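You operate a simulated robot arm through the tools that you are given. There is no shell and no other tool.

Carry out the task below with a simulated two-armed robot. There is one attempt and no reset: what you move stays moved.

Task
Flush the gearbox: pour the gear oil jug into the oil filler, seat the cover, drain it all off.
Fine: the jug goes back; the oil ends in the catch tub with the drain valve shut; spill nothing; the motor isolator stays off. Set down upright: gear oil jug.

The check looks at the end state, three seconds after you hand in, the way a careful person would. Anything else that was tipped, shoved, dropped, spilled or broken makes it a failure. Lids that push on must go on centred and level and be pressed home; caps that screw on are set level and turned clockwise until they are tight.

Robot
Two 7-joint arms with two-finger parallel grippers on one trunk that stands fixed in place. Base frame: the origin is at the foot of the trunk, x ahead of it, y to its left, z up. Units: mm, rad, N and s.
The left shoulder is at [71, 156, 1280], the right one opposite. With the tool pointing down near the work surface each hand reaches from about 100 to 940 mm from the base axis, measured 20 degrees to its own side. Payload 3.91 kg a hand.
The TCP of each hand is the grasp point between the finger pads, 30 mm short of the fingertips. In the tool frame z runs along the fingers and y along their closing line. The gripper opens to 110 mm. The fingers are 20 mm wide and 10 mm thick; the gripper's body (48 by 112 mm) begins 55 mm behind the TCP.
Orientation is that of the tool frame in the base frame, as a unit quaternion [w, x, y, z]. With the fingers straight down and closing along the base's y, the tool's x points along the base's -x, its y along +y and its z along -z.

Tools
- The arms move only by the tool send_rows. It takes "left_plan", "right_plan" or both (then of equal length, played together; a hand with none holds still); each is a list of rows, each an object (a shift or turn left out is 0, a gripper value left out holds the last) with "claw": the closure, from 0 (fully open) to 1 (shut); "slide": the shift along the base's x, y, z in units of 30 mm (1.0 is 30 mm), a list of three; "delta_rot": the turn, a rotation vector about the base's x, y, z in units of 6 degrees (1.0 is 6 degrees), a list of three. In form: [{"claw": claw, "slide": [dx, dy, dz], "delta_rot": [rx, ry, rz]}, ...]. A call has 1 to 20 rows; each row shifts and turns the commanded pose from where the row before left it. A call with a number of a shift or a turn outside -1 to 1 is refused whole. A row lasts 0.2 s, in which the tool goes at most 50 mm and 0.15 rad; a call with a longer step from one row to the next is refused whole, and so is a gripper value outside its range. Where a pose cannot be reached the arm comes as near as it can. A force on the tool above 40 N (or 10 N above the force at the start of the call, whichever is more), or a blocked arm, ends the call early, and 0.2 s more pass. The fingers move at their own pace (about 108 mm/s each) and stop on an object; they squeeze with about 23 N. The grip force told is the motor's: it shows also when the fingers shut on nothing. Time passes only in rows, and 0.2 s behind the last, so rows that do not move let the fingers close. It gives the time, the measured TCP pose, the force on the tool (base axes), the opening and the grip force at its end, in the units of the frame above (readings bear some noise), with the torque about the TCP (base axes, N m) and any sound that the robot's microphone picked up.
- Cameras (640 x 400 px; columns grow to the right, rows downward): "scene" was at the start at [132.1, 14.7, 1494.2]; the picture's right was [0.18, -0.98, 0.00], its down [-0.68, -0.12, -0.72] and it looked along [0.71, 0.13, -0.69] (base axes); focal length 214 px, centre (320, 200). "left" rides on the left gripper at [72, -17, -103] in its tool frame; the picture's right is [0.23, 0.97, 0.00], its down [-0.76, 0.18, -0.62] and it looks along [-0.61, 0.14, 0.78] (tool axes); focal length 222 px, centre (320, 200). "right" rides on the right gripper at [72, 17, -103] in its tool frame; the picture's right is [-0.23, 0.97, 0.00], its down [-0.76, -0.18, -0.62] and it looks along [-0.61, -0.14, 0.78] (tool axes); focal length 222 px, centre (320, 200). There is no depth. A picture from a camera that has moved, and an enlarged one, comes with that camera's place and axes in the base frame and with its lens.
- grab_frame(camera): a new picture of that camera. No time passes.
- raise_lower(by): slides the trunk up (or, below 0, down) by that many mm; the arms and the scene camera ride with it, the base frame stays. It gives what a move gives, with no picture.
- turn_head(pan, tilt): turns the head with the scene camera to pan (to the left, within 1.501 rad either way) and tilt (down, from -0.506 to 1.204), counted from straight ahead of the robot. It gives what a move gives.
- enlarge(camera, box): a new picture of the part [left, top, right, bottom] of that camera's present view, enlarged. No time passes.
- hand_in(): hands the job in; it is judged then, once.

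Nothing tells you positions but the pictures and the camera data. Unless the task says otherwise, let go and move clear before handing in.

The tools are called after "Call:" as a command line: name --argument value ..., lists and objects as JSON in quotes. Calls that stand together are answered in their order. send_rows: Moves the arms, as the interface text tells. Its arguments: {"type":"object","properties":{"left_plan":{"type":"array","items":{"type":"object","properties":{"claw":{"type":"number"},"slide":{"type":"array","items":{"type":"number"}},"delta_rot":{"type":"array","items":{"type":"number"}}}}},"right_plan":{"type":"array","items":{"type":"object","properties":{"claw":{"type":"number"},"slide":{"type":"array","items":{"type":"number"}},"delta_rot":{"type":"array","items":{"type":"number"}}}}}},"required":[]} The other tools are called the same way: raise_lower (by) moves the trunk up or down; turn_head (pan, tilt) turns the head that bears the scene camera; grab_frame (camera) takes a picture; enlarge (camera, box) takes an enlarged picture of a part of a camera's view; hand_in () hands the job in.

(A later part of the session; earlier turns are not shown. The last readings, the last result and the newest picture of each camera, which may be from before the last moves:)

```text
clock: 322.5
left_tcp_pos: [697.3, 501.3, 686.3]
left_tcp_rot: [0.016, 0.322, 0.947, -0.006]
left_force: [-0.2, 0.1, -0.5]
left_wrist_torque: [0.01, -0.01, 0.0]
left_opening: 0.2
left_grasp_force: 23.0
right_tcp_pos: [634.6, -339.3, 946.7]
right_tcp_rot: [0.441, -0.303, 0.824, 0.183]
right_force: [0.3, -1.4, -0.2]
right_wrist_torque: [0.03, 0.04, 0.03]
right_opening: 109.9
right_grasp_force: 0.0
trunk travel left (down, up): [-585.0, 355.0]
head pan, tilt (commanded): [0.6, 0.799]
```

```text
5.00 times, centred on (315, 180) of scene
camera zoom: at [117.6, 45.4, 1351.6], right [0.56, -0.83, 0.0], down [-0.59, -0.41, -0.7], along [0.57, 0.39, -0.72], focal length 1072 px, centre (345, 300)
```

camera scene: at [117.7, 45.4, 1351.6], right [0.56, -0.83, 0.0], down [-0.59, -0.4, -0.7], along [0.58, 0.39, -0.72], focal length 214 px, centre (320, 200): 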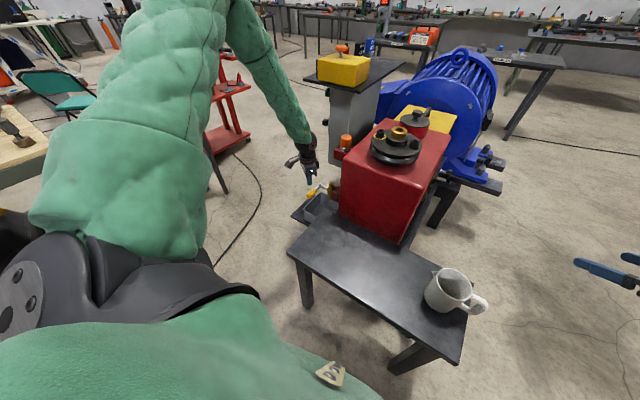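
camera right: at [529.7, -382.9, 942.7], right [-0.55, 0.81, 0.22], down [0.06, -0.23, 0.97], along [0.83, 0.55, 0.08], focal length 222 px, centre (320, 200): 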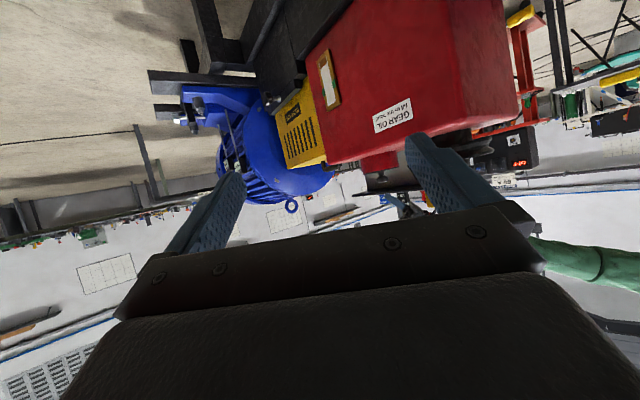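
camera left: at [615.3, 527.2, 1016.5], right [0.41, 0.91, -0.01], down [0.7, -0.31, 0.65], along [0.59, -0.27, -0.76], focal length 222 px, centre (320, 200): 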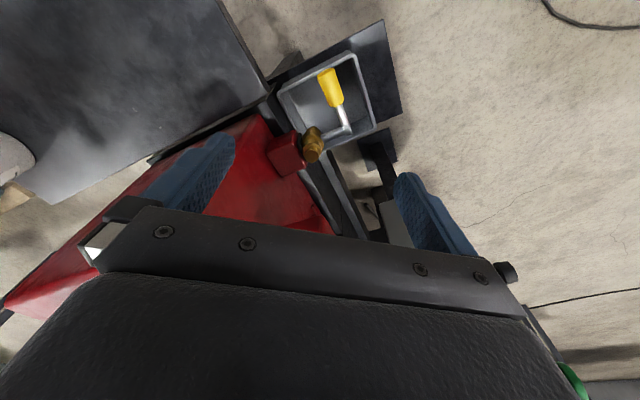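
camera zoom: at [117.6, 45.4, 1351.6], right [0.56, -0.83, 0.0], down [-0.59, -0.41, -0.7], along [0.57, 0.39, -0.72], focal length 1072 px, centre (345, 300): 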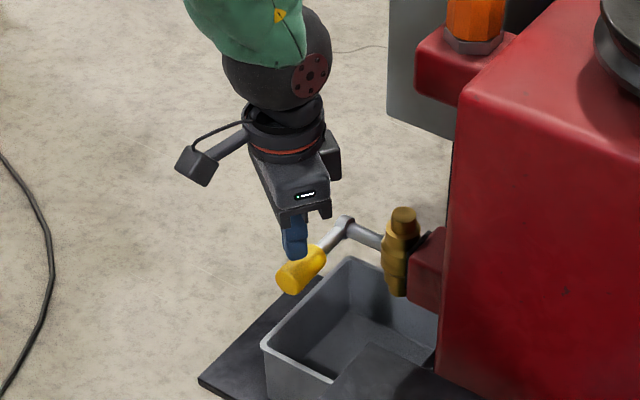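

Call:
send_rows --left_plan '[{"slide": [0, 0, -0.1]}, {"slide": [0, 0, -0.1]}, {"slide": [0, 0, -0.1]}, {"slide": [0, 0, 0]}]'

Call:
send_rows --left_plan '[{"slide": [0, 0, -0.1]}, {"slide": [0, 0, -0.1]}, {"slide": [0, 0, 0]}]'

Call:
enlarge --camera "scene" --box '[280, 140, 350, 220]'

```text
clock: 323.5
left_tcp_pos: [697.5, 501.6, 676.8]
left_tcp_rot: [0.016, 0.322, 0.947, -0.006]
left_force: [-0.5, -0.2, -0.2]
left_wrist_torque: [0.01, -0.04, -0.01]
left_opening: 0.0
left_grasp_force: 23.1
right_tcp_pos: [634.9, -340.2, 945.7]
right_tcp_rot: [0.44, -0.304, 0.825, 0.184]
right_force: [0.8, 0.3, 0.1]
right_wrist_torque: [0.02, -0.02, 0.02]
right_opening: 109.7
right_grasp_force: 0.0
trunk travel left (down, up): [-585.0, 355.0]
head pan, tilt (commanded): [0.6, 0.799]
```

```text
clock: 324.3
left_tcp_pos: [697.8, 501.7, 672.2]
left_tcp_rot: [0.018, 0.321, 0.947, -0.006]
left_force: [-4.6, 2.9, 28.4]
left_wrist_torque: [0.1, 0.2, -0.05]
left_opening: 0.0
left_grasp_force: 23.3
right_tcp_pos: [633.5, -341.2, 946.7]
right_tcp_rot: [0.442, -0.302, 0.824, 0.183]
right_force: [-0.5, -0.7, 0.8]
right_wrist_torque: [0.01, -0.01, -0.04]
right_opening: 110.0
right_grasp_force: 0.1
trunk travel left (down, up): [-585.0, 355.0]
head pan, tilt (commanded): [0.6, 0.799]
```

```text
5.00 times, centred on (315, 180) of scene
camera zoom: at [115.4, 44.3, 1352.2], right [0.57, -0.82, 0.0], down [-0.59, -0.4, -0.7], along [0.58, 0.39, -0.72], focal length 1072 px, centre (345, 300)
```

zoom: 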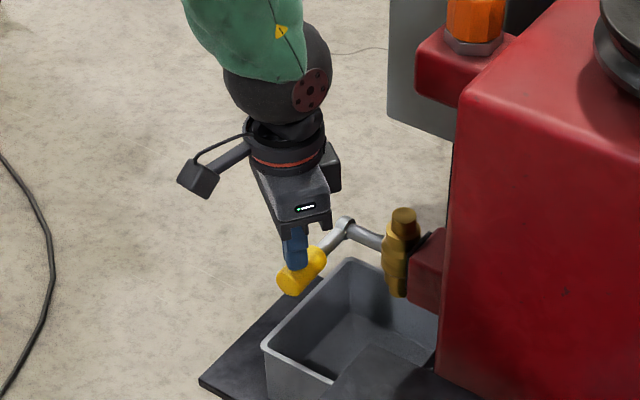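

The lever doesn't go down (28 N, no motion), so down is its stop. I'll back off, yaw the hand toward square with the lever, and grip it to try lifting.

Call:
send_rows --left_plan '[{"slide": [0, 0, 0.5]}, {"slide": [0, 0, 0.9], "claw": 0.5}, {"slide": [0, 0, 0.5], "claw": 0.5}, {"delta_rot": [0, 0, 0.9]}, {"delta_rot": [0, 0, 0.9]}]'

Call:
send_rows --left_plan '[{"delta_rot": [0, 0, 0.9]}, {"delta_rot": [0, 0, 0.9]}, {"slide": [0, 0, 0]}]'

```text
clock: 325.5
left_tcp_pos: [697.1, 503.5, 727.1]
left_tcp_rot: [0.016, 0.231, 0.973, -0.006]
left_force: [-0.1, -0.1, -0.2]
left_wrist_torque: [0.0, -0.02, -0.01]
left_opening: 55.1
left_grasp_force: 0.1
right_tcp_pos: [636.7, -340.2, 945.8]
right_tcp_rot: [0.442, -0.302, 0.824, 0.183]
right_force: [-0.3, 0.6, -0.3]
right_wrist_torque: [-0.02, -0.01, 0.02]
right_opening: 110.1
right_grasp_force: 0.0
trunk travel left (down, up): [-585.0, 355.0]
head pan, tilt (commanded): [0.6, 0.799]
```

```text
clock: 326.3
left_tcp_pos: [701.2, 516.0, 727.8]
left_tcp_rot: [0.017, 0.14, 0.99, -0.011]
left_force: [0.0, 0.4, 0.8]
left_wrist_torque: [-0.02, 0.01, 0.03]
left_opening: 54.9
left_grasp_force: 0.0
left hand out of reach, approached as far as the arm can: row 2
right_tcp_pos: [634.5, -340.0, 945.3]
right_tcp_rot: [0.441, -0.303, 0.825, 0.183]
right_force: [-0.2, 0.5, 0.0]
right_wrist_torque: [-0.01, 0.0, 0.01]
right_opening: 110.2
right_grasp_force: 0.0
trunk travel left (down, up): [-585.0, 355.0]
head pan, tilt (commanded): [0.6, 0.799]
```

Call:
send_rows --left_plan '[{"slide": [0.05, -0.25, -0.4], "delta_rot": [0, 0, -0.3]}, {"slide": [0.05, -0.25, -0.5], "delta_rot": [0, 0, -0.2]}, {"slide": [0, 0, -0.3]}]'

Call:
enlarge --camera "left" --box '[200, 0, 440, 200]'

Call:
enlarge --camera "scene" --box '[280, 140, 350, 220]'

```text
clock: 327.1
left_tcp_pos: [704.3, 509.1, 690.8]
left_tcp_rot: [0.016, 0.165, 0.986, -0.008]
left_force: [-0.5, 0.5, 0.3]
left_wrist_torque: [-0.01, 0.02, -0.03]
left_opening: 55.2
left_grasp_force: 0.1
left hand out of reach, approached as far as the arm can: row 1, 2
right_tcp_pos: [635.2, -340.8, 945.0]
right_tcp_rot: [0.441, -0.303, 0.825, 0.183]
right_force: [-0.1, 0.9, 0.2]
right_wrist_torque: [0.0, -0.01, 0.01]
right_opening: 109.9
right_grasp_force: 0.2
trunk travel left (down, up): [-585.0, 355.0]
head pan, tilt (commanded): [0.6, 0.799]
```

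```text
2.00 times, centred on (320, 100) of left
camera zoom: at [627.7, 520.5, 792.7], right [0.1, 0.99, -0.02], down [0.76, -0.07, 0.65], along [0.64, -0.08, -0.76], focal length 444 px, centre (320, 400)
```

zoom: 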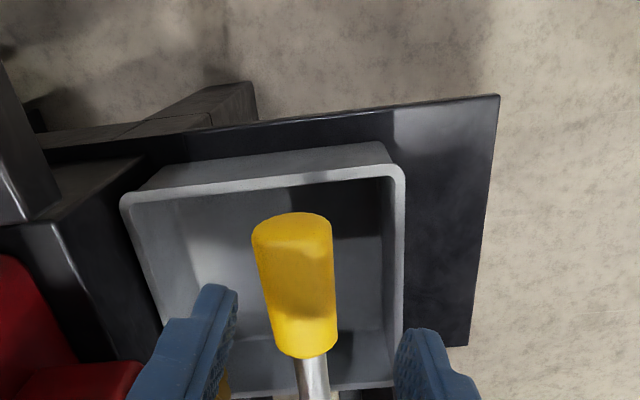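

```text
5.00 times, centred on (315, 180) of scene
camera zoom: at [117.9, 45.7, 1351.6], right [0.57, -0.83, 0.0], down [-0.59, -0.41, -0.7], along [0.57, 0.39, -0.72], focal length 1072 px, centre (345, 300)
```

zoom: 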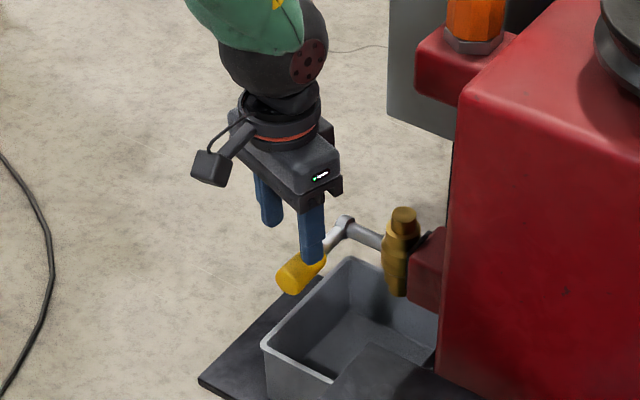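

Call:
send_rows --left_plan '[{"slide": [0, 0, 0], "delta_rot": [0, 0, -0.7]}, {"slide": [0, -0.22, 0], "delta_rot": [0, 0, -0.3]}, {"slide": [0, 0, -0.3]}, {"slide": [0, 0, 0]}]'

Call:
enlarge --camera "left" --box '[200, 0, 440, 200]'

```text
clock: 328.1
left_tcp_pos: [704.5, 501.1, 683.5]
left_tcp_rot: [0.017, 0.215, 0.976, -0.006]
left_force: [-0.9, -0.1, 0.3]
left_wrist_torque: [0.01, 0.02, -0.01]
left_opening: 54.8
left_grasp_force: 0.0
right_tcp_pos: [635.1, -339.0, 946.5]
right_tcp_rot: [0.44, -0.304, 0.825, 0.184]
right_force: [0.2, 0.2, -1.4]
right_wrist_torque: [-0.02, 0.02, -0.02]
right_opening: 110.1
right_grasp_force: 0.1
trunk travel left (down, up): [-585.0, 355.0]
head pan, tilt (commanded): [0.6, 0.799]
```

```text
2.00 times, centred on (320, 100) of left
camera zoom: at [628.3, 518.8, 784.9], right [0.2, 0.98, -0.01], down [0.75, -0.15, 0.65], along [0.63, -0.14, -0.76], focal length 444 px, centre (320, 400)
```

zoom: 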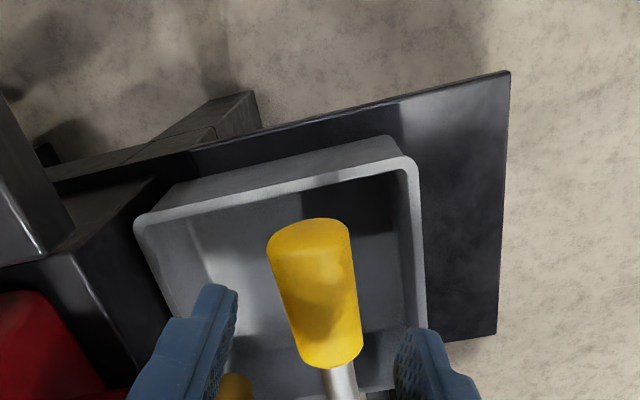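

Call:
send_rows --left_plan '[{"slide": [0, 0, -0.4]}, {"slide": [0, 0, -0.4]}, {"slide": [0, 0, -0.4]}, {"slide": [0, 0, 0]}]'

Call:
enlarge --camera "left" --box '[200, 0, 440, 200]'

Call:
enlarge --camera "scene" --box '[280, 140, 350, 220]'

```text
clock: 329.1
left_tcp_pos: [704.6, 500.8, 646.0]
left_tcp_rot: [0.016, 0.215, 0.976, -0.005]
left_force: [0.2, -0.1, 0.4]
left_wrist_torque: [-0.02, 0.0, 0.02]
left_opening: 55.1
left_grasp_force: 0.1
right_tcp_pos: [634.3, -340.3, 946.3]
right_tcp_rot: [0.44, -0.303, 0.825, 0.183]
right_force: [-0.1, 1.0, 0.1]
right_wrist_torque: [0.01, -0.01, 0.02]
right_opening: 110.1
right_grasp_force: 0.1
trunk travel left (down, up): [-585.0, 355.0]
head pan, tilt (commanded): [0.6, 0.799]
```

```text
2.00 times, centred on (320, 100) of left
camera zoom: at [628.8, 519.4, 747.5], right [0.2, 0.98, -0.01], down [0.75, -0.15, 0.65], along [0.63, -0.14, -0.76], focal length 444 px, centre (320, 400)
```

zoom: 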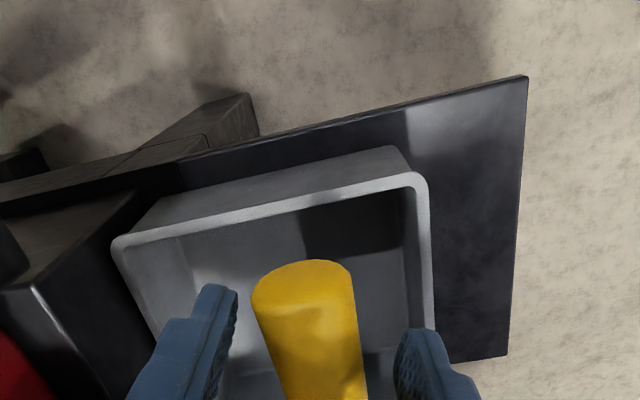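

```text
5.00 times, centred on (315, 180) of scene
camera zoom: at [117.3, 45.3, 1351.6], right [0.56, -0.83, 0.0], down [-0.59, -0.4, -0.7], along [0.58, 0.39, -0.72], focal length 1072 px, centre (345, 300)
```

zoom: 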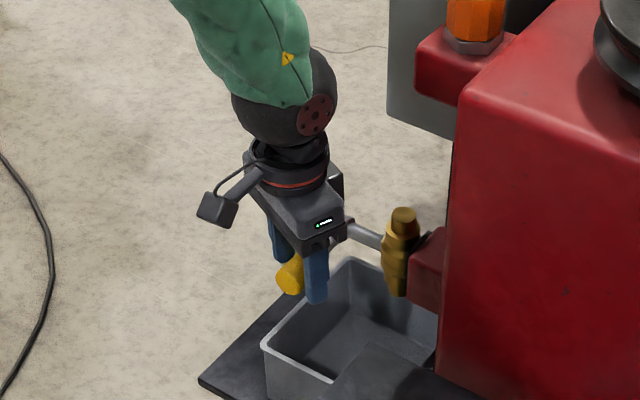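

Call:
send_rows --left_plan '[{"claw": 0.65}, {"claw": 0.75}, {"claw": 1}, {"claw": 1}, {"claw": 1}]'

Call:
send_rows --left_plan '[{"slide": [0, 0, 0.07]}, {"slide": [0, 0, 0.07]}, {"slide": [0, 0, 0]}]'

Call:
enlarge --camera "scene" --box '[280, 140, 350, 220]'

```text
clock: 330.3
left_tcp_pos: [704.5, 500.3, 645.7]
left_tcp_rot: [0.017, 0.214, 0.977, -0.005]
left_force: [-9.4, -17.5, -5.6]
left_wrist_torque: [-0.27, 0.45, 1.17]
left_opening: 38.6
left_grasp_force: 45.4
right_tcp_pos: [634.5, -341.1, 945.1]
right_tcp_rot: [0.442, -0.302, 0.825, 0.183]
right_force: [0.4, 0.7, -0.8]
right_wrist_torque: [-0.01, 0.0, 0.0]
right_opening: 109.9
right_grasp_force: 0.0
trunk travel left (down, up): [-585.0, 355.0]
head pan, tilt (commanded): [0.6, 0.799]
```

```text
clock: 331.1
left_tcp_pos: [705.2, 501.0, 650.0]
left_tcp_rot: [0.016, 0.216, 0.976, -0.005]
left_force: [-11.8, -19.4, -14.9]
left_wrist_torque: [0.11, 1.18, 0.85]
left_opening: 38.6
left_grasp_force: 44.9
right_tcp_pos: [635.3, -339.6, 945.2]
right_tcp_rot: [0.441, -0.303, 0.824, 0.184]
right_force: [-0.5, -0.7, 0.3]
right_wrist_torque: [0.01, -0.01, 0.01]
right_opening: 110.0
right_grasp_force: 0.1
trunk travel left (down, up): [-585.0, 355.0]
head pan, tilt (commanded): [0.6, 0.799]
```

```text
5.00 times, centred on (315, 180) of scene
camera zoom: at [118.2, 45.1, 1351.5], right [0.56, -0.83, 0.0], down [-0.59, -0.4, -0.7], along [0.57, 0.39, -0.72], focal length 1072 px, centre (345, 300)
```

zoom: 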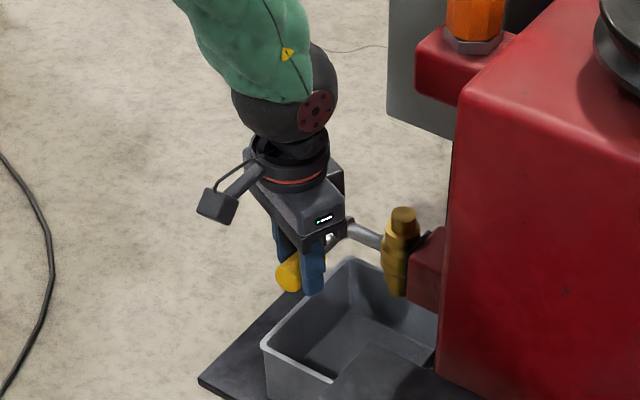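

Gripping at this skewed angle jams rather than turns, so I'll release. A half-turn of the hand (yaw −180°) makes the fingers square to the lever and stays inside the wrist's range, so I'll raise and rotate that way.

Call:
send_rows --left_plan '[{"slide": [0, 0, -0.1], "claw": 0.6}, {"claw": 0.4}, {"claw": 0.3}, {"slide": [0, 0, 0.5]}, {"slide": [0, 0, 0.9]}, {"slide": [0, 0, 0.9]}, {"slide": [0, 0, 0.9]}]'

Call:
send_rows --left_plan '[{"delta_rot": [0, 0, -1]}, {"delta_rot": [0, 0, -1]}, {"delta_rot": [0, 0, -1]}, {"delta_rot": [0, 0, -1]}, {"delta_rot": [0, 0, -1]}, {"delta_rot": [0, 0, -1]}, {"delta_rot": [0, 0, -1]}, {"delta_rot": [0, 0, -1]}]'

Call:
send_rows --left_plan '[{"delta_rot": [0, 0, -1]}, {"delta_rot": [0, 0, -1]}, {"delta_rot": [0, 0, -1]}, {"delta_rot": [0, 0, -1]}, {"delta_rot": [0, 0, -1]}, {"delta_rot": [0, 0, -1]}, {"delta_rot": [0, 0, -1]}, {"delta_rot": [0, 0, -1]}]'

```text
clock: 332.7
left_tcp_pos: [702.4, 500.7, 744.5]
left_tcp_rot: [0.017, 0.216, 0.976, -0.004]
left_force: [-0.4, 0.3, -0.3]
left_wrist_torque: [0.03, 0.03, 0.0]
left_opening: 77.2
left_grasp_force: 0.1
right_tcp_pos: [634.7, -339.3, 946.5]
right_tcp_rot: [0.442, -0.303, 0.824, 0.183]
right_force: [0.0, -0.7, -0.1]
right_wrist_torque: [-0.04, -0.01, -0.02]
right_opening: 109.9
right_grasp_force: 0.1
trunk travel left (down, up): [-585.0, 355.0]
head pan, tilt (commanded): [0.6, 0.799]
```

```text
clock: 334.5
left_tcp_pos: [703.5, 500.3, 744.4]
left_tcp_rot: [0.013, 0.594, 0.804, -0.011]
left_force: [0.0, 1.1, 0.2]
left_wrist_torque: [-0.02, 0.03, 0.01]
left_opening: 76.9
left_grasp_force: 0.1
right_tcp_pos: [635.1, -341.0, 945.5]
right_tcp_rot: [0.441, -0.304, 0.824, 0.184]
right_force: [0.7, -0.1, 0.6]
right_wrist_torque: [-0.02, -0.02, 0.01]
right_opening: 110.2
right_grasp_force: 0.0
trunk travel left (down, up): [-585.0, 355.0]
head pan, tilt (commanded): [0.6, 0.799]
```

```text
clock: 336.3
left_tcp_pos: [704.0, 500.4, 745.3]
left_tcp_rot: [0.007, 0.87, 0.492, -0.016]
left_force: [-1.0, 0.5, 0.0]
left_wrist_torque: [0.04, 0.02, 0.0]
left_opening: 76.9
left_grasp_force: 0.0
right_tcp_pos: [634.9, -339.0, 945.6]
right_tcp_rot: [0.441, -0.304, 0.824, 0.184]
right_force: [0.2, 0.3, 0.5]
right_wrist_torque: [-0.02, -0.02, 0.02]
right_opening: 110.1
right_grasp_force: 0.1
trunk travel left (down, up): [-585.0, 355.0]
head pan, tilt (commanded): [0.6, 0.799]
```

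Call:
send_rows --left_plan '[{"delta_rot": [0, 0, -1]}, {"delta_rot": [0, 0, -1]}, {"delta_rot": [0, 0, -1]}, {"delta_rot": [0, 0, -1]}, {"delta_rot": [0, 0, -1]}, {"delta_rot": [0, 0, -1]}, {"delta_rot": [0, 0, -1]}, {"delta_rot": [0, 0, -1]}, {"delta_rot": [0, 0, -1]}, {"delta_rot": [0, 0, -0.8]}]'

Call:
grab_frame --camera "left"

Call:
enlarge --camera "scene" --box '[270, 110, 360, 220]'

```text
clock: 338.5
left_tcp_pos: [704.0, 501.4, 744.9]
left_tcp_rot: [-0.001, 1.0, 0.001, -0.018]
left_force: [-0.4, 0.2, -0.2]
left_wrist_torque: [-0.02, 0.03, 0.0]
left_opening: 77.1
left_grasp_force: 0.2
right_tcp_pos: [635.2, -339.6, 946.9]
right_tcp_rot: [0.441, -0.303, 0.824, 0.183]
right_force: [0.7, -0.2, -0.3]
right_wrist_torque: [-0.01, -0.01, 0.02]
right_opening: 109.9
right_grasp_force: 0.1
trunk travel left (down, up): [-585.0, 355.0]
head pan, tilt (commanded): [0.6, 0.799]
```

```text
taken
camera left: at [780.3, 519.0, 846.0], right [0.23, -0.97, -0.01], down [-0.74, -0.18, 0.65], along [-0.63, -0.14, -0.76], focal length 222 px, centre (320, 200)
```

left: 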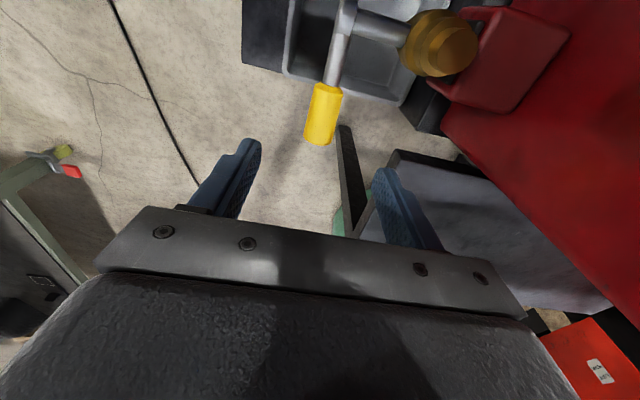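

```text
3.64 times, centred on (315, 165) of scene
camera zoom: at [117.7, 45.6, 1351.6], right [0.56, -0.83, 0.0], down [-0.59, -0.41, -0.7], along [0.57, 0.39, -0.72], focal length 780 px, centre (338, 327)
```

zoom: 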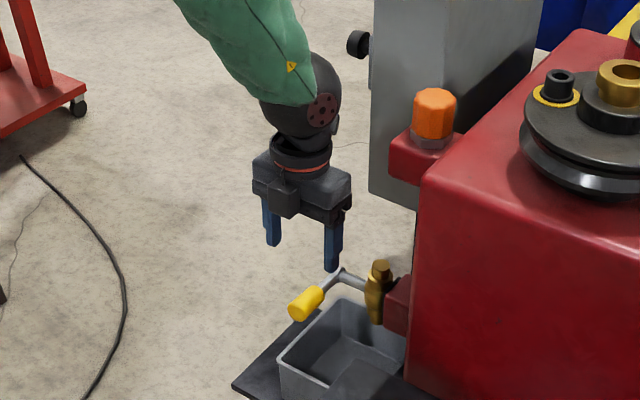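

The hand is now square to the lever, which runs from its pivot at (779, 502, 632) to the grip centred at (704, 500). Lowering and gripping.

Call:
send_rows --left_plan '[{"slide": [0, 0, -0.9]}, {"slide": [0, 0, -0.9]}, {"slide": [0, 0, -0.9]}, {"slide": [0, 0, -0.7]}, {"slide": [0, 0, 0]}]'

Call:
send_rows --left_plan '[{"claw": 0.6}, {"claw": 0.75}, {"claw": 1}, {"claw": 1}, {"claw": 1}]'

Call:
grab_frame --camera "left"

```text
clock: 339.7
left_tcp_pos: [702.9, 502.5, 643.1]
left_tcp_rot: [-0.001, 1.0, 0.002, -0.018]
left_force: [0.5, -0.6, 0.3]
left_wrist_torque: [-0.02, -0.01, -0.04]
left_opening: 76.9
left_grasp_force: 0.0
right_tcp_pos: [635.3, -339.8, 945.5]
right_tcp_rot: [0.441, -0.304, 0.824, 0.184]
right_force: [0.3, -0.2, -0.4]
right_wrist_torque: [0.01, 0.0, 0.0]
right_opening: 110.1
right_grasp_force: 0.0
trunk travel left (down, up): [-585.0, 355.0]
head pan, tilt (commanded): [0.6, 0.799]
```

```text
clock: 340.9
left_tcp_pos: [702.8, 500.2, 643.8]
left_tcp_rot: [-0.001, 1.0, 0.001, -0.018]
left_force: [-4.1, -26.1, -6.0]
left_wrist_torque: [-0.31, 0.38, -0.22]
left_opening: 28.3
left_grasp_force: 44.9
right_tcp_pos: [634.5, -341.2, 946.4]
right_tcp_rot: [0.44, -0.303, 0.825, 0.183]
right_force: [-1.4, 0.3, -0.2]
right_wrist_torque: [0.04, 0.03, 0.04]
right_opening: 110.1
right_grasp_force: 0.1
trunk travel left (down, up): [-585.0, 355.0]
head pan, tilt (commanded): [0.6, 0.799]
```

```text
taken
camera left: at [779.5, 518.1, 744.9], right [0.23, -0.97, -0.01], down [-0.74, -0.18, 0.65], along [-0.63, -0.14, -0.76], focal length 222 px, centre (320, 200)
```

left: 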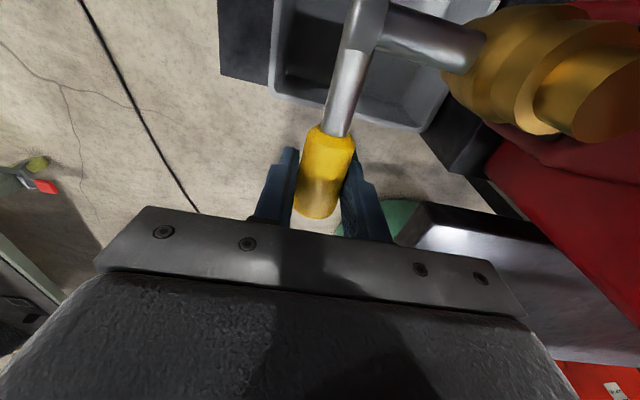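

Call:
send_rows --left_plan '[{"slide": [0, -0.08, 0]}, {"slide": [0, 0, 0]}]'

Call:
send_rows --left_plan '[{"slide": [0, -0.03, 0.07]}, {"slide": [0, 0, 0.05]}, {"slide": [0, 0, 0]}]'

Call:
grab_frame --camera "left"

```text
clock: 341.5
left_tcp_pos: [703.5, 500.2, 643.8]
left_tcp_rot: [-0.002, 1.0, 0.002, -0.018]
left_force: [3.9, -11.3, -4.9]
left_wrist_torque: [-0.03, 0.19, -0.37]
left_opening: 28.5
left_grasp_force: 44.4
right_tcp_pos: [635.8, -339.7, 946.4]
right_tcp_rot: [0.441, -0.304, 0.825, 0.184]
right_force: [0.2, -0.1, 0.1]
right_wrist_torque: [-0.03, -0.02, 0.01]
right_opening: 110.1
right_grasp_force: 0.0
trunk travel left (down, up): [-585.0, 355.0]
head pan, tilt (commanded): [0.6, 0.799]
```

```text
clock: 342.3
left_tcp_pos: [704.0, 499.8, 643.4]
left_tcp_rot: [-0.001, 1.0, 0.004, -0.019]
left_force: [-0.3, 0.0, -17.3]
left_wrist_torque: [0.03, 1.15, -0.26]
left_opening: 28.3
left_grasp_force: 45.3
right_tcp_pos: [636.0, -339.1, 944.4]
right_tcp_rot: [0.441, -0.303, 0.825, 0.183]
right_force: [0.6, -0.4, 0.4]
right_wrist_torque: [0.0, 0.0, 0.0]
right_opening: 110.1
right_grasp_force: 0.1
trunk travel left (down, up): [-585.0, 355.0]
head pan, tilt (commanded): [0.6, 0.799]
```

```text
taken
camera left: at [779.8, 518.1, 745.1], right [0.23, -0.97, -0.01], down [-0.74, -0.18, 0.65], along [-0.64, -0.14, -0.76], focal length 222 px, centre (320, 200)
```

left: 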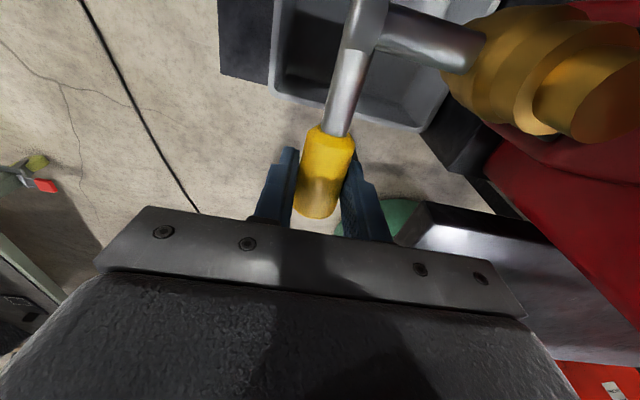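

Call:
send_rows --left_plan '[{"slide": [0, 0, 0.07]}, {"slide": [0, 0, 0.07]}, {"slide": [0, 0, 0]}]'

Call:
send_rows --left_plan '[{"slide": [0, 0, 0.07]}, {"slide": [0, 0, 0.07]}, {"slide": [0, 0, 0]}]'

Call:
grab_frame --camera "left"

```text
clock: 343.1
left_tcp_pos: [703.8, 499.2, 650.1]
left_tcp_rot: [-0.001, 1.0, 0.003, -0.019]
left_force: [-4.3, 3.8, -16.8]
left_wrist_torque: [0.03, 1.2, -0.16]
left_opening: 28.1
left_grasp_force: 44.8
right_tcp_pos: [635.7, -338.9, 946.2]
right_tcp_rot: [0.44, -0.304, 0.825, 0.184]
right_force: [0.4, -0.3, -0.5]
right_wrist_torque: [0.01, -0.02, 0.01]
right_opening: 109.9
right_grasp_force: 0.0
trunk travel left (down, up): [-585.0, 355.0]
head pan, tilt (commanded): [0.6, 0.799]
```

```text
clock: 343.9
left_tcp_pos: [704.7, 499.1, 652.8]
left_tcp_rot: [0.0, 1.0, 0.003, -0.019]
left_force: [1.5, 12.7, -15.9]
left_wrist_torque: [0.14, 1.05, -0.25]
left_opening: 28.5
left_grasp_force: 44.9
right_tcp_pos: [636.6, -339.2, 946.3]
right_tcp_rot: [0.441, -0.303, 0.825, 0.183]
right_force: [-0.1, -0.7, 0.5]
right_wrist_torque: [0.05, 0.0, 0.01]
right_opening: 110.1
right_grasp_force: 0.0
trunk travel left (down, up): [-585.0, 355.0]
head pan, tilt (commanded): [0.6, 0.799]
```

```text
taken
camera left: at [780.4, 518.1, 754.5], right [0.23, -0.97, -0.01], down [-0.74, -0.18, 0.65], along [-0.63, -0.14, -0.76], focal length 222 px, centre (320, 200)
```

left: 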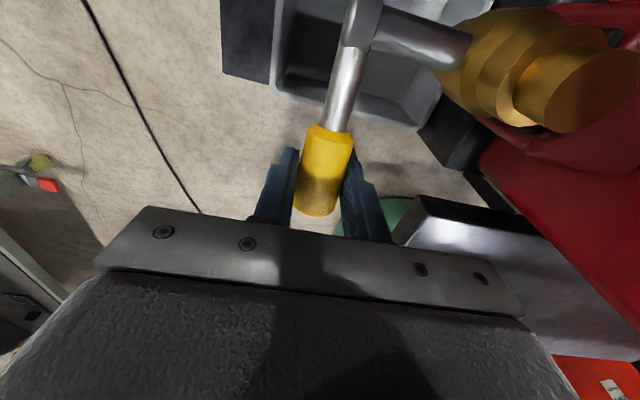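

The lever is moving: it turned up about 7° with the hand at a steady ~17 N of friction. I'll lead it along its arc upward, checking the tub and outlet as it opens.

Call:
send_rows --left_plan '[{"slide": [0.025, 0.03, 0.165]}, {"slide": [0.025, 0.02, 0.165]}, {"slide": [0.075, 0, 0.207]}, {"slide": [0.075, 0, 0.207]}, {"slide": [0, 0, 0]}]'

Call:
grab_frame --camera "left"

Call:
enlarge --camera "scene" --box '[280, 140, 350, 220]'

```text
clock: 345.1
left_tcp_pos: [710.7, 500.1, 675.0]
left_tcp_rot: [-0.002, 1.0, 0.003, -0.018]
left_force: [-6.7, 5.0, -15.2]
left_wrist_torque: [0.01, 1.26, -0.19]
left_opening: 28.5
left_grasp_force: 44.4
right_tcp_pos: [636.1, -338.2, 946.6]
right_tcp_rot: [0.441, -0.303, 0.825, 0.183]
right_force: [0.2, 0.6, -0.4]
right_wrist_torque: [0.0, -0.04, 0.01]
right_opening: 109.9
right_grasp_force: 0.1
trunk travel left (down, up): [-585.0, 355.0]
head pan, tilt (commanded): [0.6, 0.799]
```

```text
taken
camera left: at [785.8, 518.2, 776.1], right [0.23, -0.97, -0.01], down [-0.74, -0.18, 0.65], along [-0.63, -0.14, -0.76], focal length 222 px, centre (320, 200)
```

left: 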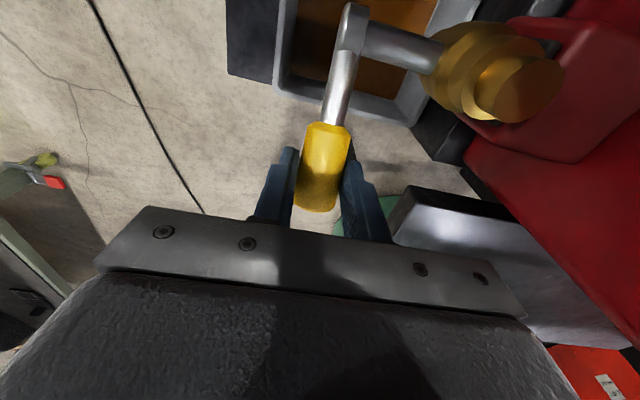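

```text
5.00 times, centred on (315, 180) of scene
camera zoom: at [118.5, 46.6, 1351.4], right [0.57, -0.83, 0.0], down [-0.59, -0.41, -0.7], along [0.57, 0.39, -0.72], focal length 1072 px, centre (345, 300)
```

zoom: 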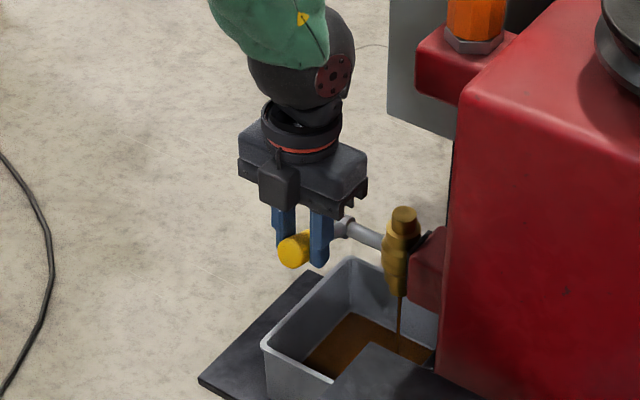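

Oil is running from the outlet into the tub. I'll open a little further and let it drain.

Call:
send_rows --left_plan '[{"slide": [0.11, 0, 0.19]}, {"slide": [0.11, 0, 0.19]}, {"slide": [0.14, 0, 0.168]}, {"slide": [0.14, 0, 0.168]}, {"slide": [0, 0, 0]}, {"slide": [0, 0, 0]}, {"slide": [0, 0, 0]}, {"slide": [0, 0, 0]}, {"slide": [0, 0, 0]}, {"slide": [0, 0, 0]}, {"slide": [0, 0, 0]}, {"slide": [0, 0, 0]}, {"slide": [0, 0, 0]}, {"slide": [0, 0, 0]}]'

Call:
enlarge --camera "scene" --box '[280, 140, 350, 220]'

Call:
grab_frame --camera "right"

Call:
enlarge --camera "right" --box '[300, 30, 420, 140]'

```text
clock: 348.1
left_tcp_pos: [724.4, 500.1, 698.4]
left_tcp_rot: [-0.001, 1.0, 0.002, -0.018]
left_force: [-11.1, 7.2, -5.7]
left_wrist_torque: [0.06, 0.85, -0.16]
left_opening: 28.3
left_grasp_force: 45.3
right_tcp_pos: [634.8, -339.1, 946.6]
right_tcp_rot: [0.441, -0.303, 0.825, 0.183]
right_force: [-0.3, -0.5, 0.4]
right_wrist_torque: [0.0, -0.03, 0.03]
right_opening: 109.9
right_grasp_force: 0.1
trunk travel left (down, up): [-585.0, 355.0]
head pan, tilt (commanded): [0.6, 0.799]
```

```text
5.00 times, centred on (315, 180) of scene
camera zoom: at [117.6, 46.2, 1351.6], right [0.56, -0.83, 0.0], down [-0.59, -0.41, -0.7], along [0.57, 0.39, -0.72], focal length 1072 px, centre (345, 300)
```

zoom: 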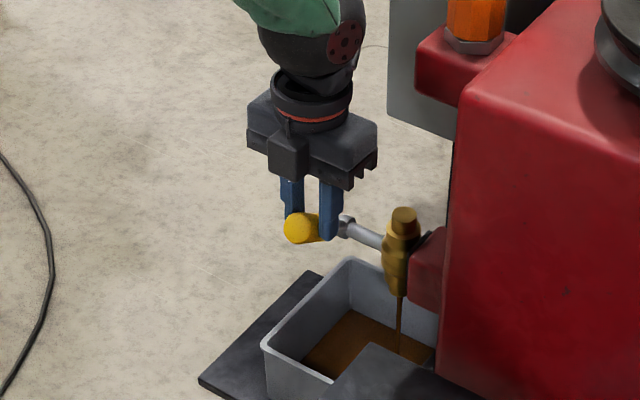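

```text
taken
camera right: at [528.6, -410.0, 943.1], right [-0.55, 0.81, 0.22], down [0.06, -0.23, 0.97], along [0.83, 0.54, 0.08], focal length 222 px, centre (320, 200)
```

right: 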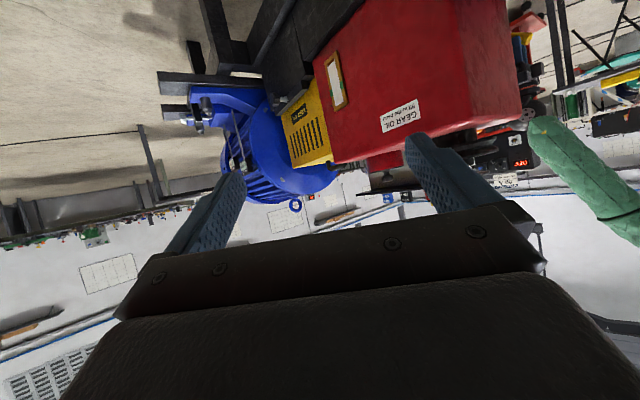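

```text
3.64 times, centred on (360, 85) of right
camera zoom: at [528.6, -410.0, 943.1], right [-0.55, 0.81, 0.22], down [0.06, -0.23, 0.97], along [0.83, 0.54, 0.08], focal length 808 px, centre (174, 618)
```

zoom: 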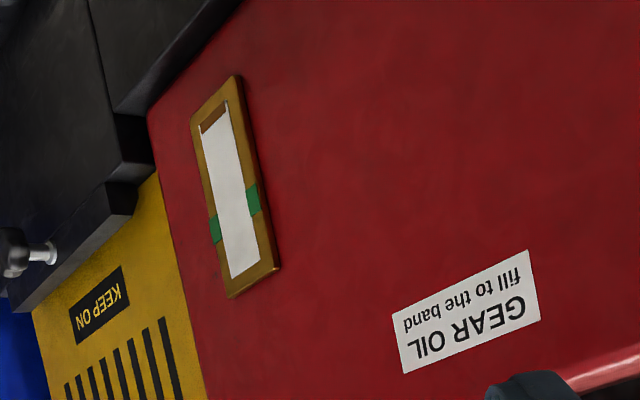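

The sight glass level is dropping as the tub fills. Waiting for it to drain completely.

Call:
send_rows --left_plan '[{"slide": [0, 0, 0]}, {"slide": [0, 0, 0]}, {"slide": [0, 0, 0]}, {"slide": [0, 0, 0]}, {"slide": [0, 0, 0]}, {"slide": [0, 0, 0]}, {"slide": [0, 0, 0]}, {"slide": [0, 0, 0]}, {"slide": [0, 0, 0]}, {"slide": [0, 0, 0]}, {"slide": [0, 0, 0]}, {"slide": [0, 0, 0]}, {"slide": [0, 0, 0]}, {"slide": [0, 0, 0]}, {"slide": [0, 0, 0]}, {"slide": [0, 0, 0]}, {"slide": [0, 0, 0]}, {"slide": [0, 0, 0]}, {"slide": [0, 0, 0]}, {"slide": [0, 0, 0]}]'

Call:
enlarge --camera "scene" --box '[280, 140, 350, 220]'

Call:
enlarge --camera "right" --box '[310, 40, 370, 120]'

```text
clock: 352.3
left_tcp_pos: [725.0, 500.2, 698.3]
left_tcp_rot: [-0.001, 1.0, 0.002, -0.017]
left_force: [-0.6, 11.2, 1.7]
left_wrist_torque: [0.19, -0.02, -0.16]
left_opening: 28.8
left_grasp_force: 44.7
right_tcp_pos: [635.0, -339.2, 946.8]
right_tcp_rot: [0.441, -0.303, 0.825, 0.183]
right_force: [-0.4, -0.2, -0.5]
right_wrist_torque: [-0.06, -0.02, -0.01]
right_opening: 110.2
right_grasp_force: 0.0
trunk travel left (down, up): [-585.0, 355.0]
head pan, tilt (commanded): [0.6, 0.799]
```

```text
5.00 times, centred on (315, 180) of scene
camera zoom: at [117.6, 46.1, 1351.6], right [0.56, -0.83, 0.0], down [-0.59, -0.41, -0.7], along [0.57, 0.39, -0.72], focal length 1072 px, centre (345, 300)
```

zoom: 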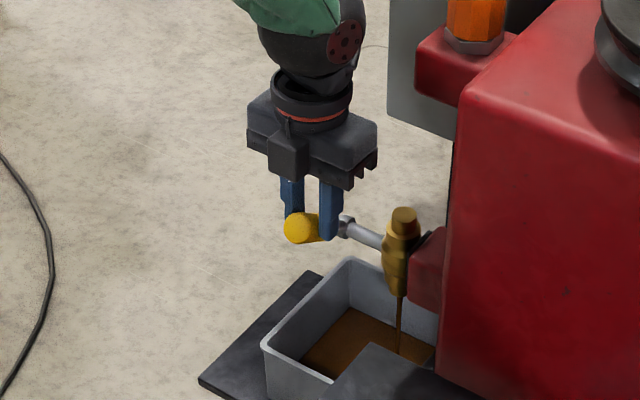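

```text
5.00 times, centred on (340, 80) of right
camera zoom: at [528.6, -410.1, 943.1], right [-0.55, 0.81, 0.22], down [0.06, -0.23, 0.97], along [0.83, 0.54, 0.08], focal length 1111 px, centre (220, 800)
```

zoom: 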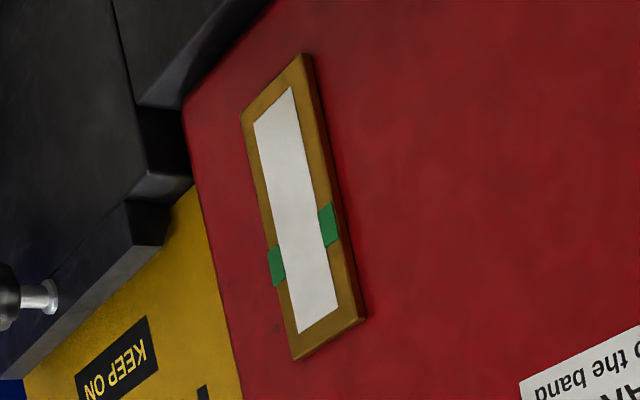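

Call:
send_rows --left_plan '[{"slide": [0, 0, 0]}, {"slide": [0, 0, 0]}, {"slide": [0, 0, 0]}, {"slide": [0, 0, 0]}, {"slide": [0, 0, 0]}, {"slide": [0, 0, 0]}, {"slide": [0, 0, 0]}, {"slide": [0, 0, 0]}, {"slide": [0, 0, 0]}, {"slide": [0, 0, 0]}, {"slide": [0, 0, 0]}, {"slide": [0, 0, 0]}, {"slide": [0, 0, 0]}, {"slide": [0, 0, 0]}, {"slide": [0, 0, 0]}, {"slide": [0, 0, 0]}, {"slide": [0, 0, 0]}, {"slide": [0, 0, 0]}, {"slide": [0, 0, 0]}, {"slide": [0, 0, 0]}]'

Call:
enlarge --camera "scene" --box '[280, 140, 350, 220]'

Call:
send_rows --left_plan '[{"slide": [0, 0, 0]}, {"slide": [0, 0, 0]}, {"slide": [0, 0, 0]}, {"slide": [0, 0, 0]}, {"slide": [0, 0, 0]}, {"slide": [0, 0, 0]}, {"slide": [0, 0, 0]}, {"slide": [0, 0, 0]}, {"slide": [0, 0, 0]}, {"slide": [0, 0, 0]}, {"slide": [0, 0, 0]}, {"slide": [0, 0, 0]}, {"slide": [0, 0, 0]}, {"slide": [0, 0, 0]}, {"slide": [0, 0, 0]}, {"slide": [0, 0, 0]}, {"slide": [0, 0, 0]}, {"slide": [0, 0, 0]}, {"slide": [0, 0, 0]}, {"slide": [0, 0, 0]}]'

Call:
enlarge --camera "scene" --box '[280, 140, 350, 220]'

Call:
grab_frame --camera "left"

```text
clock: 356.5
left_tcp_pos: [724.1, 501.2, 698.7]
left_tcp_rot: [0.0, 1.0, 0.003, -0.017]
left_force: [2.9, 13.3, 3.7]
left_wrist_torque: [0.24, -0.36, -0.18]
left_opening: 28.5
left_grasp_force: 45.4
right_tcp_pos: [636.1, -339.8, 945.6]
right_tcp_rot: [0.442, -0.303, 0.824, 0.183]
right_force: [-0.4, 0.1, -0.1]
right_wrist_torque: [-0.04, 0.03, -0.02]
right_opening: 110.0
right_grasp_force: 0.0
trunk travel left (down, up): [-585.0, 355.0]
head pan, tilt (commanded): [0.6, 0.799]
```

```text
5.00 times, centred on (315, 180) of scene
camera zoom: at [117.6, 46.1, 1351.6], right [0.56, -0.83, 0.0], down [-0.59, -0.41, -0.7], along [0.57, 0.39, -0.72], focal length 1072 px, centre (345, 300)
```

zoom: 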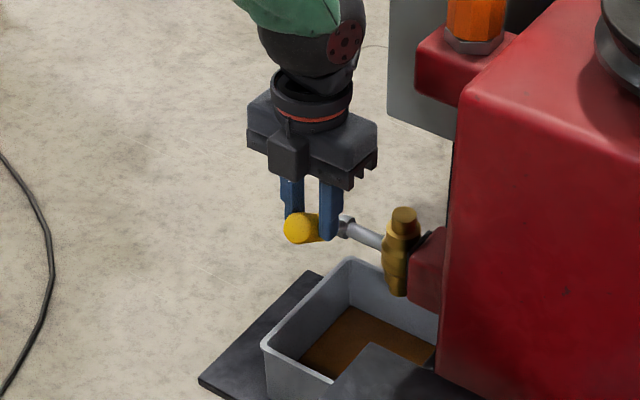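

```text
clock: 360.7
left_tcp_pos: [725.2, 500.2, 698.0]
left_tcp_rot: [-0.001, 1.0, 0.003, -0.017]
left_force: [1.5, 13.1, 1.3]
left_wrist_torque: [0.25, -0.23, -0.18]
left_opening: 28.5
left_grasp_force: 44.6
right_tcp_pos: [635.0, -339.4, 945.8]
right_tcp_rot: [0.441, -0.303, 0.824, 0.183]
right_force: [0.4, 1.0, 0.8]
right_wrist_torque: [0.05, -0.04, -0.01]
right_opening: 110.3
right_grasp_force: 0.0
trunk travel left (down, up): [-585.0, 355.0]
head pan, tilt (commanded): [0.6, 0.799]
```

```text
5.00 times, centred on (315, 180) of scene
camera zoom: at [117.6, 46.2, 1351.5], right [0.56, -0.83, 0.0], down [-0.59, -0.41, -0.7], along [0.57, 0.39, -0.72], focal length 1072 px, centre (345, 300)
```

zoom: 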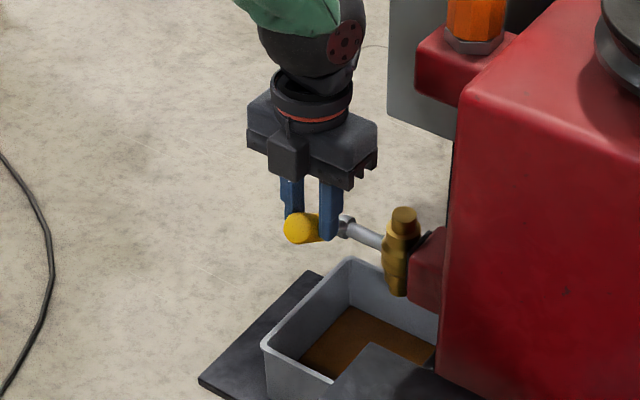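

```text
taken
camera left: at [800.8, 518.1, 799.5], right [0.23, -0.97, -0.01], down [-0.74, -0.18, 0.65], along [-0.63, -0.14, -0.76], focal length 222 px, centre (320, 200)
```

left: 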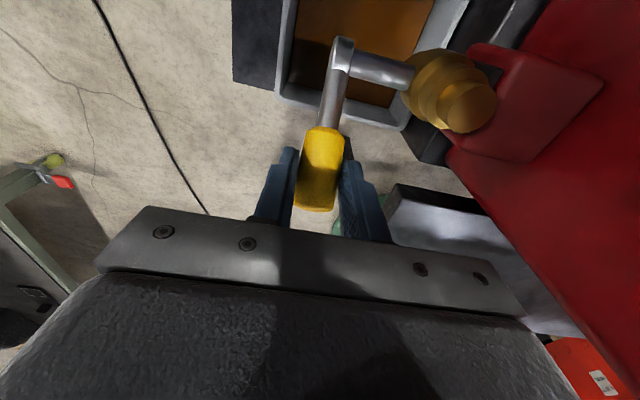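

The stream has stopped and the sight glass is empty. Now I'll lead the lever back down its arc to shut the valve.

Call:
send_rows --left_plan '[{"slide": [-0.14, 0.03, -0.168]}, {"slide": [-0.14, 0.01, -0.168]}, {"slide": [-0.11, 0, -0.19]}, {"slide": [-0.11, 0, -0.19]}, {"slide": [-0.075, 0, -0.207]}, {"slide": [-0.075, 0, -0.207]}, {"slide": [0, 0, 0]}]'

Call:
send_rows --left_plan '[{"slide": [-0.03, 0, -0.18]}, {"slide": [-0.02, 0, -0.18]}, {"slide": [-0.01, 0, -0.165]}, {"slide": [0, 0, -0.165]}, {"slide": [0, 0, 0]}]'

Call:
enlarge --camera "scene" --box '[280, 140, 350, 220]'

```text
clock: 362.3
left_tcp_pos: [704.9, 499.7, 665.1]
left_tcp_rot: [-0.001, 1.0, 0.004, -0.017]
left_force: [8.7, 11.7, 12.7]
left_wrist_torque: [0.17, -1.15, -0.07]
left_opening: 28.4
left_grasp_force: 45.7
right_tcp_pos: [634.8, -338.5, 946.5]
right_tcp_rot: [0.442, -0.303, 0.825, 0.183]
right_force: [-0.1, -0.9, -0.5]
right_wrist_torque: [-0.01, 0.01, -0.01]
right_opening: 110.1
right_grasp_force: 0.0
trunk travel left (down, up): [-585.0, 355.0]
head pan, tilt (commanded): [0.6, 0.799]
```

```text
clock: 363.5
left_tcp_pos: [703.4, 500.4, 643.9]
left_tcp_rot: [-0.002, 1.0, 0.003, -0.017]
left_force: [-3.4, -1.6, 12.8]
left_wrist_torque: [0.01, -0.95, -0.16]
left_opening: 28.3
left_grasp_force: 45.0
right_tcp_pos: [634.1, -339.6, 946.2]
right_tcp_rot: [0.442, -0.303, 0.824, 0.183]
right_force: [-0.3, 0.2, 0.2]
right_wrist_torque: [-0.01, 0.01, 0.02]
right_opening: 109.9
right_grasp_force: 0.1
trunk travel left (down, up): [-585.0, 355.0]
head pan, tilt (commanded): [0.6, 0.799]
```

```text
5.00 times, centred on (315, 180) of scene
camera zoom: at [116.4, 44.7, 1351.7], right [0.56, -0.83, 0.0], down [-0.59, -0.4, -0.7], along [0.58, 0.39, -0.72], focal length 1072 px, centre (345, 300)
```

zoom: 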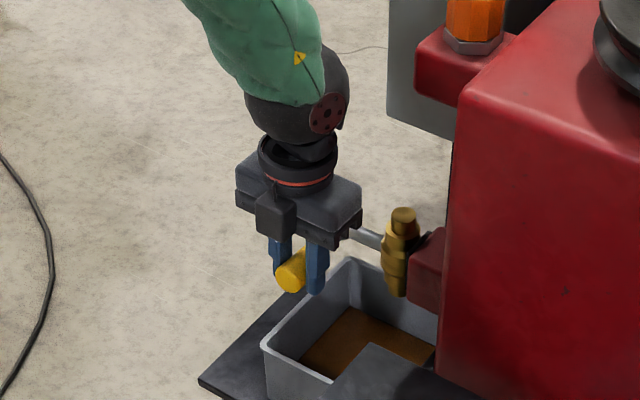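

Call:
send_rows --left_plan '[{"slide": [0, 0, -0.08]}, {"slide": [0, 0, 0]}]'

Call:
send_rows --left_plan '[{"slide": [0, 0, -0.08]}, {"slide": [0, 0, 0]}]'

Call:
enlarge --camera "left" --box '[260, 0, 460, 230]'

```text
clock: 364.1
left_tcp_pos: [703.0, 499.3, 644.7]
left_tcp_rot: [-0.001, 1.0, 0.003, -0.016]
left_force: [1.5, -3.1, 13.6]
left_wrist_torque: [-0.08, -0.98, -0.2]
left_opening: 28.6
left_grasp_force: 45.2
right_tcp_pos: [633.3, -340.7, 946.2]
right_tcp_rot: [0.442, -0.303, 0.824, 0.184]
right_force: [-0.3, 0.6, 0.2]
right_wrist_torque: [0.01, -0.01, 0.03]
right_opening: 110.6
right_grasp_force: 0.0
trunk travel left (down, up): [-585.0, 355.0]
head pan, tilt (commanded): [0.6, 0.799]
```

```text
clock: 364.7
left_tcp_pos: [702.7, 499.7, 643.8]
left_tcp_rot: [-0.002, 1.0, 0.003, -0.016]
left_force: [4.3, -4.8, 12.5]
left_wrist_torque: [-0.09, -1.04, -0.24]
left_opening: 28.4
left_grasp_force: 44.3
left hand out of reach, approached as far as the arm can: row 1
right_tcp_pos: [634.9, -340.5, 947.7]
right_tcp_rot: [0.442, -0.302, 0.824, 0.183]
right_force: [-0.2, -0.1, -1.0]
right_wrist_torque: [-0.02, 0.01, -0.03]
right_opening: 109.7
right_grasp_force: 0.1
trunk travel left (down, up): [-585.0, 355.0]
head pan, tilt (commanded): [0.6, 0.799]
```

```text
1.74 times, centred on (360, 115) of left
camera zoom: at [778.5, 518.0, 745.8], right [0.23, -0.97, -0.01], down [-0.74, -0.18, 0.65], along [-0.63, -0.14, -0.76], focal length 386 px, centre (250, 348)
```

zoom: 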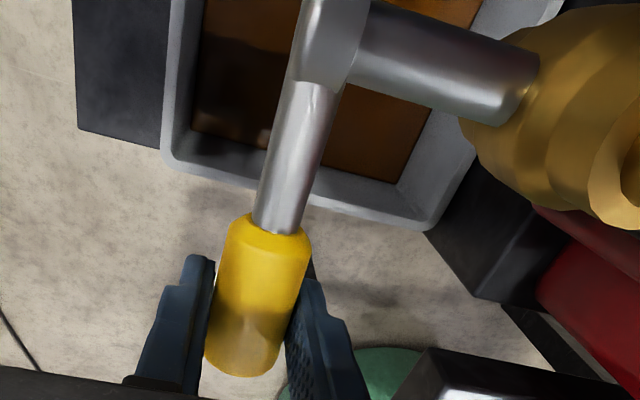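

The lever is back where it started in the picture. To be certain it is on its stop, I'll release, close the fingers and press it down from above as I did at first (contact was at TCP z≈672).

Call:
send_rows --left_plan '[{"claw": 0.7}, {"claw": 0.55}, {"claw": 0.45}, {"claw": 0.4}, {"slide": [0, 0, 0.4]}, {"slide": [0, 0, 0.8]}, {"slide": [0, 0, 0.8]}, {"slide": [-0.15, 0, 0.5], "claw": 1}, {"claw": 1}, {"claw": 1}, {"claw": 1}]'

Call:
send_rows --left_plan '[{"slide": [-0.05, 0.02, -0.3]}, {"slide": [0, 0, -0.3]}, {"slide": [0, 0, -0.2]}, {"slide": [0, 0, 0]}]'

Call:
enlarge --camera "scene" --box '[280, 140, 350, 220]'

```text
clock: 367.1
left_tcp_pos: [699.4, 500.4, 720.3]
left_tcp_rot: [-0.001, 1.0, 0.001, -0.017]
left_force: [0.3, -0.1, 1.1]
left_wrist_torque: [0.02, -0.02, -0.01]
left_opening: 0.0
left_grasp_force: 22.7
right_tcp_pos: [636.9, -340.0, 945.6]
right_tcp_rot: [0.441, -0.303, 0.824, 0.184]
right_force: [0.0, 0.0, -0.5]
right_wrist_torque: [0.03, -0.01, 0.0]
right_opening: 110.0
right_grasp_force: 0.0
trunk travel left (down, up): [-585.0, 355.0]
head pan, tilt (commanded): [0.6, 0.799]
```

```text
clock: 368.1
left_tcp_pos: [698.2, 500.8, 694.9]
left_tcp_rot: [-0.001, 1.0, 0.003, -0.016]
left_force: [0.2, 0.0, 0.3]
left_wrist_torque: [0.01, 0.0, 0.01]
left_opening: 0.0
left_grasp_force: 23.1
right_tcp_pos: [634.7, -340.6, 945.5]
right_tcp_rot: [0.441, -0.303, 0.824, 0.183]
right_force: [0.4, 0.4, -0.4]
right_wrist_torque: [-0.03, 0.04, 0.0]
right_opening: 109.5
right_grasp_force: 0.0
trunk travel left (down, up): [-585.0, 355.0]
head pan, tilt (commanded): [0.6, 0.799]
```

```text
5.00 times, centred on (315, 180) of scene
camera zoom: at [117.6, 45.5, 1351.6], right [0.56, -0.83, 0.0], down [-0.59, -0.41, -0.7], along [0.57, 0.39, -0.72], focal length 1072 px, centre (345, 300)
```

zoom: 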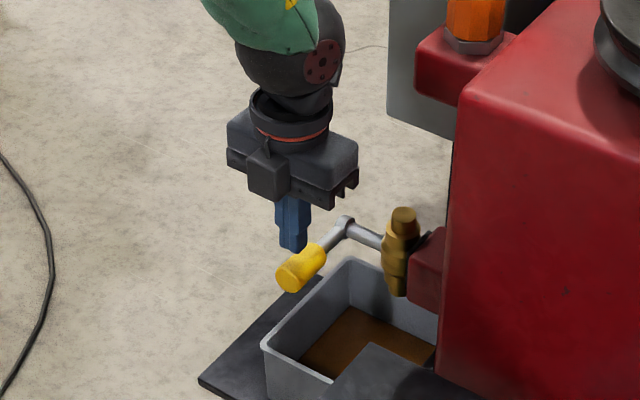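

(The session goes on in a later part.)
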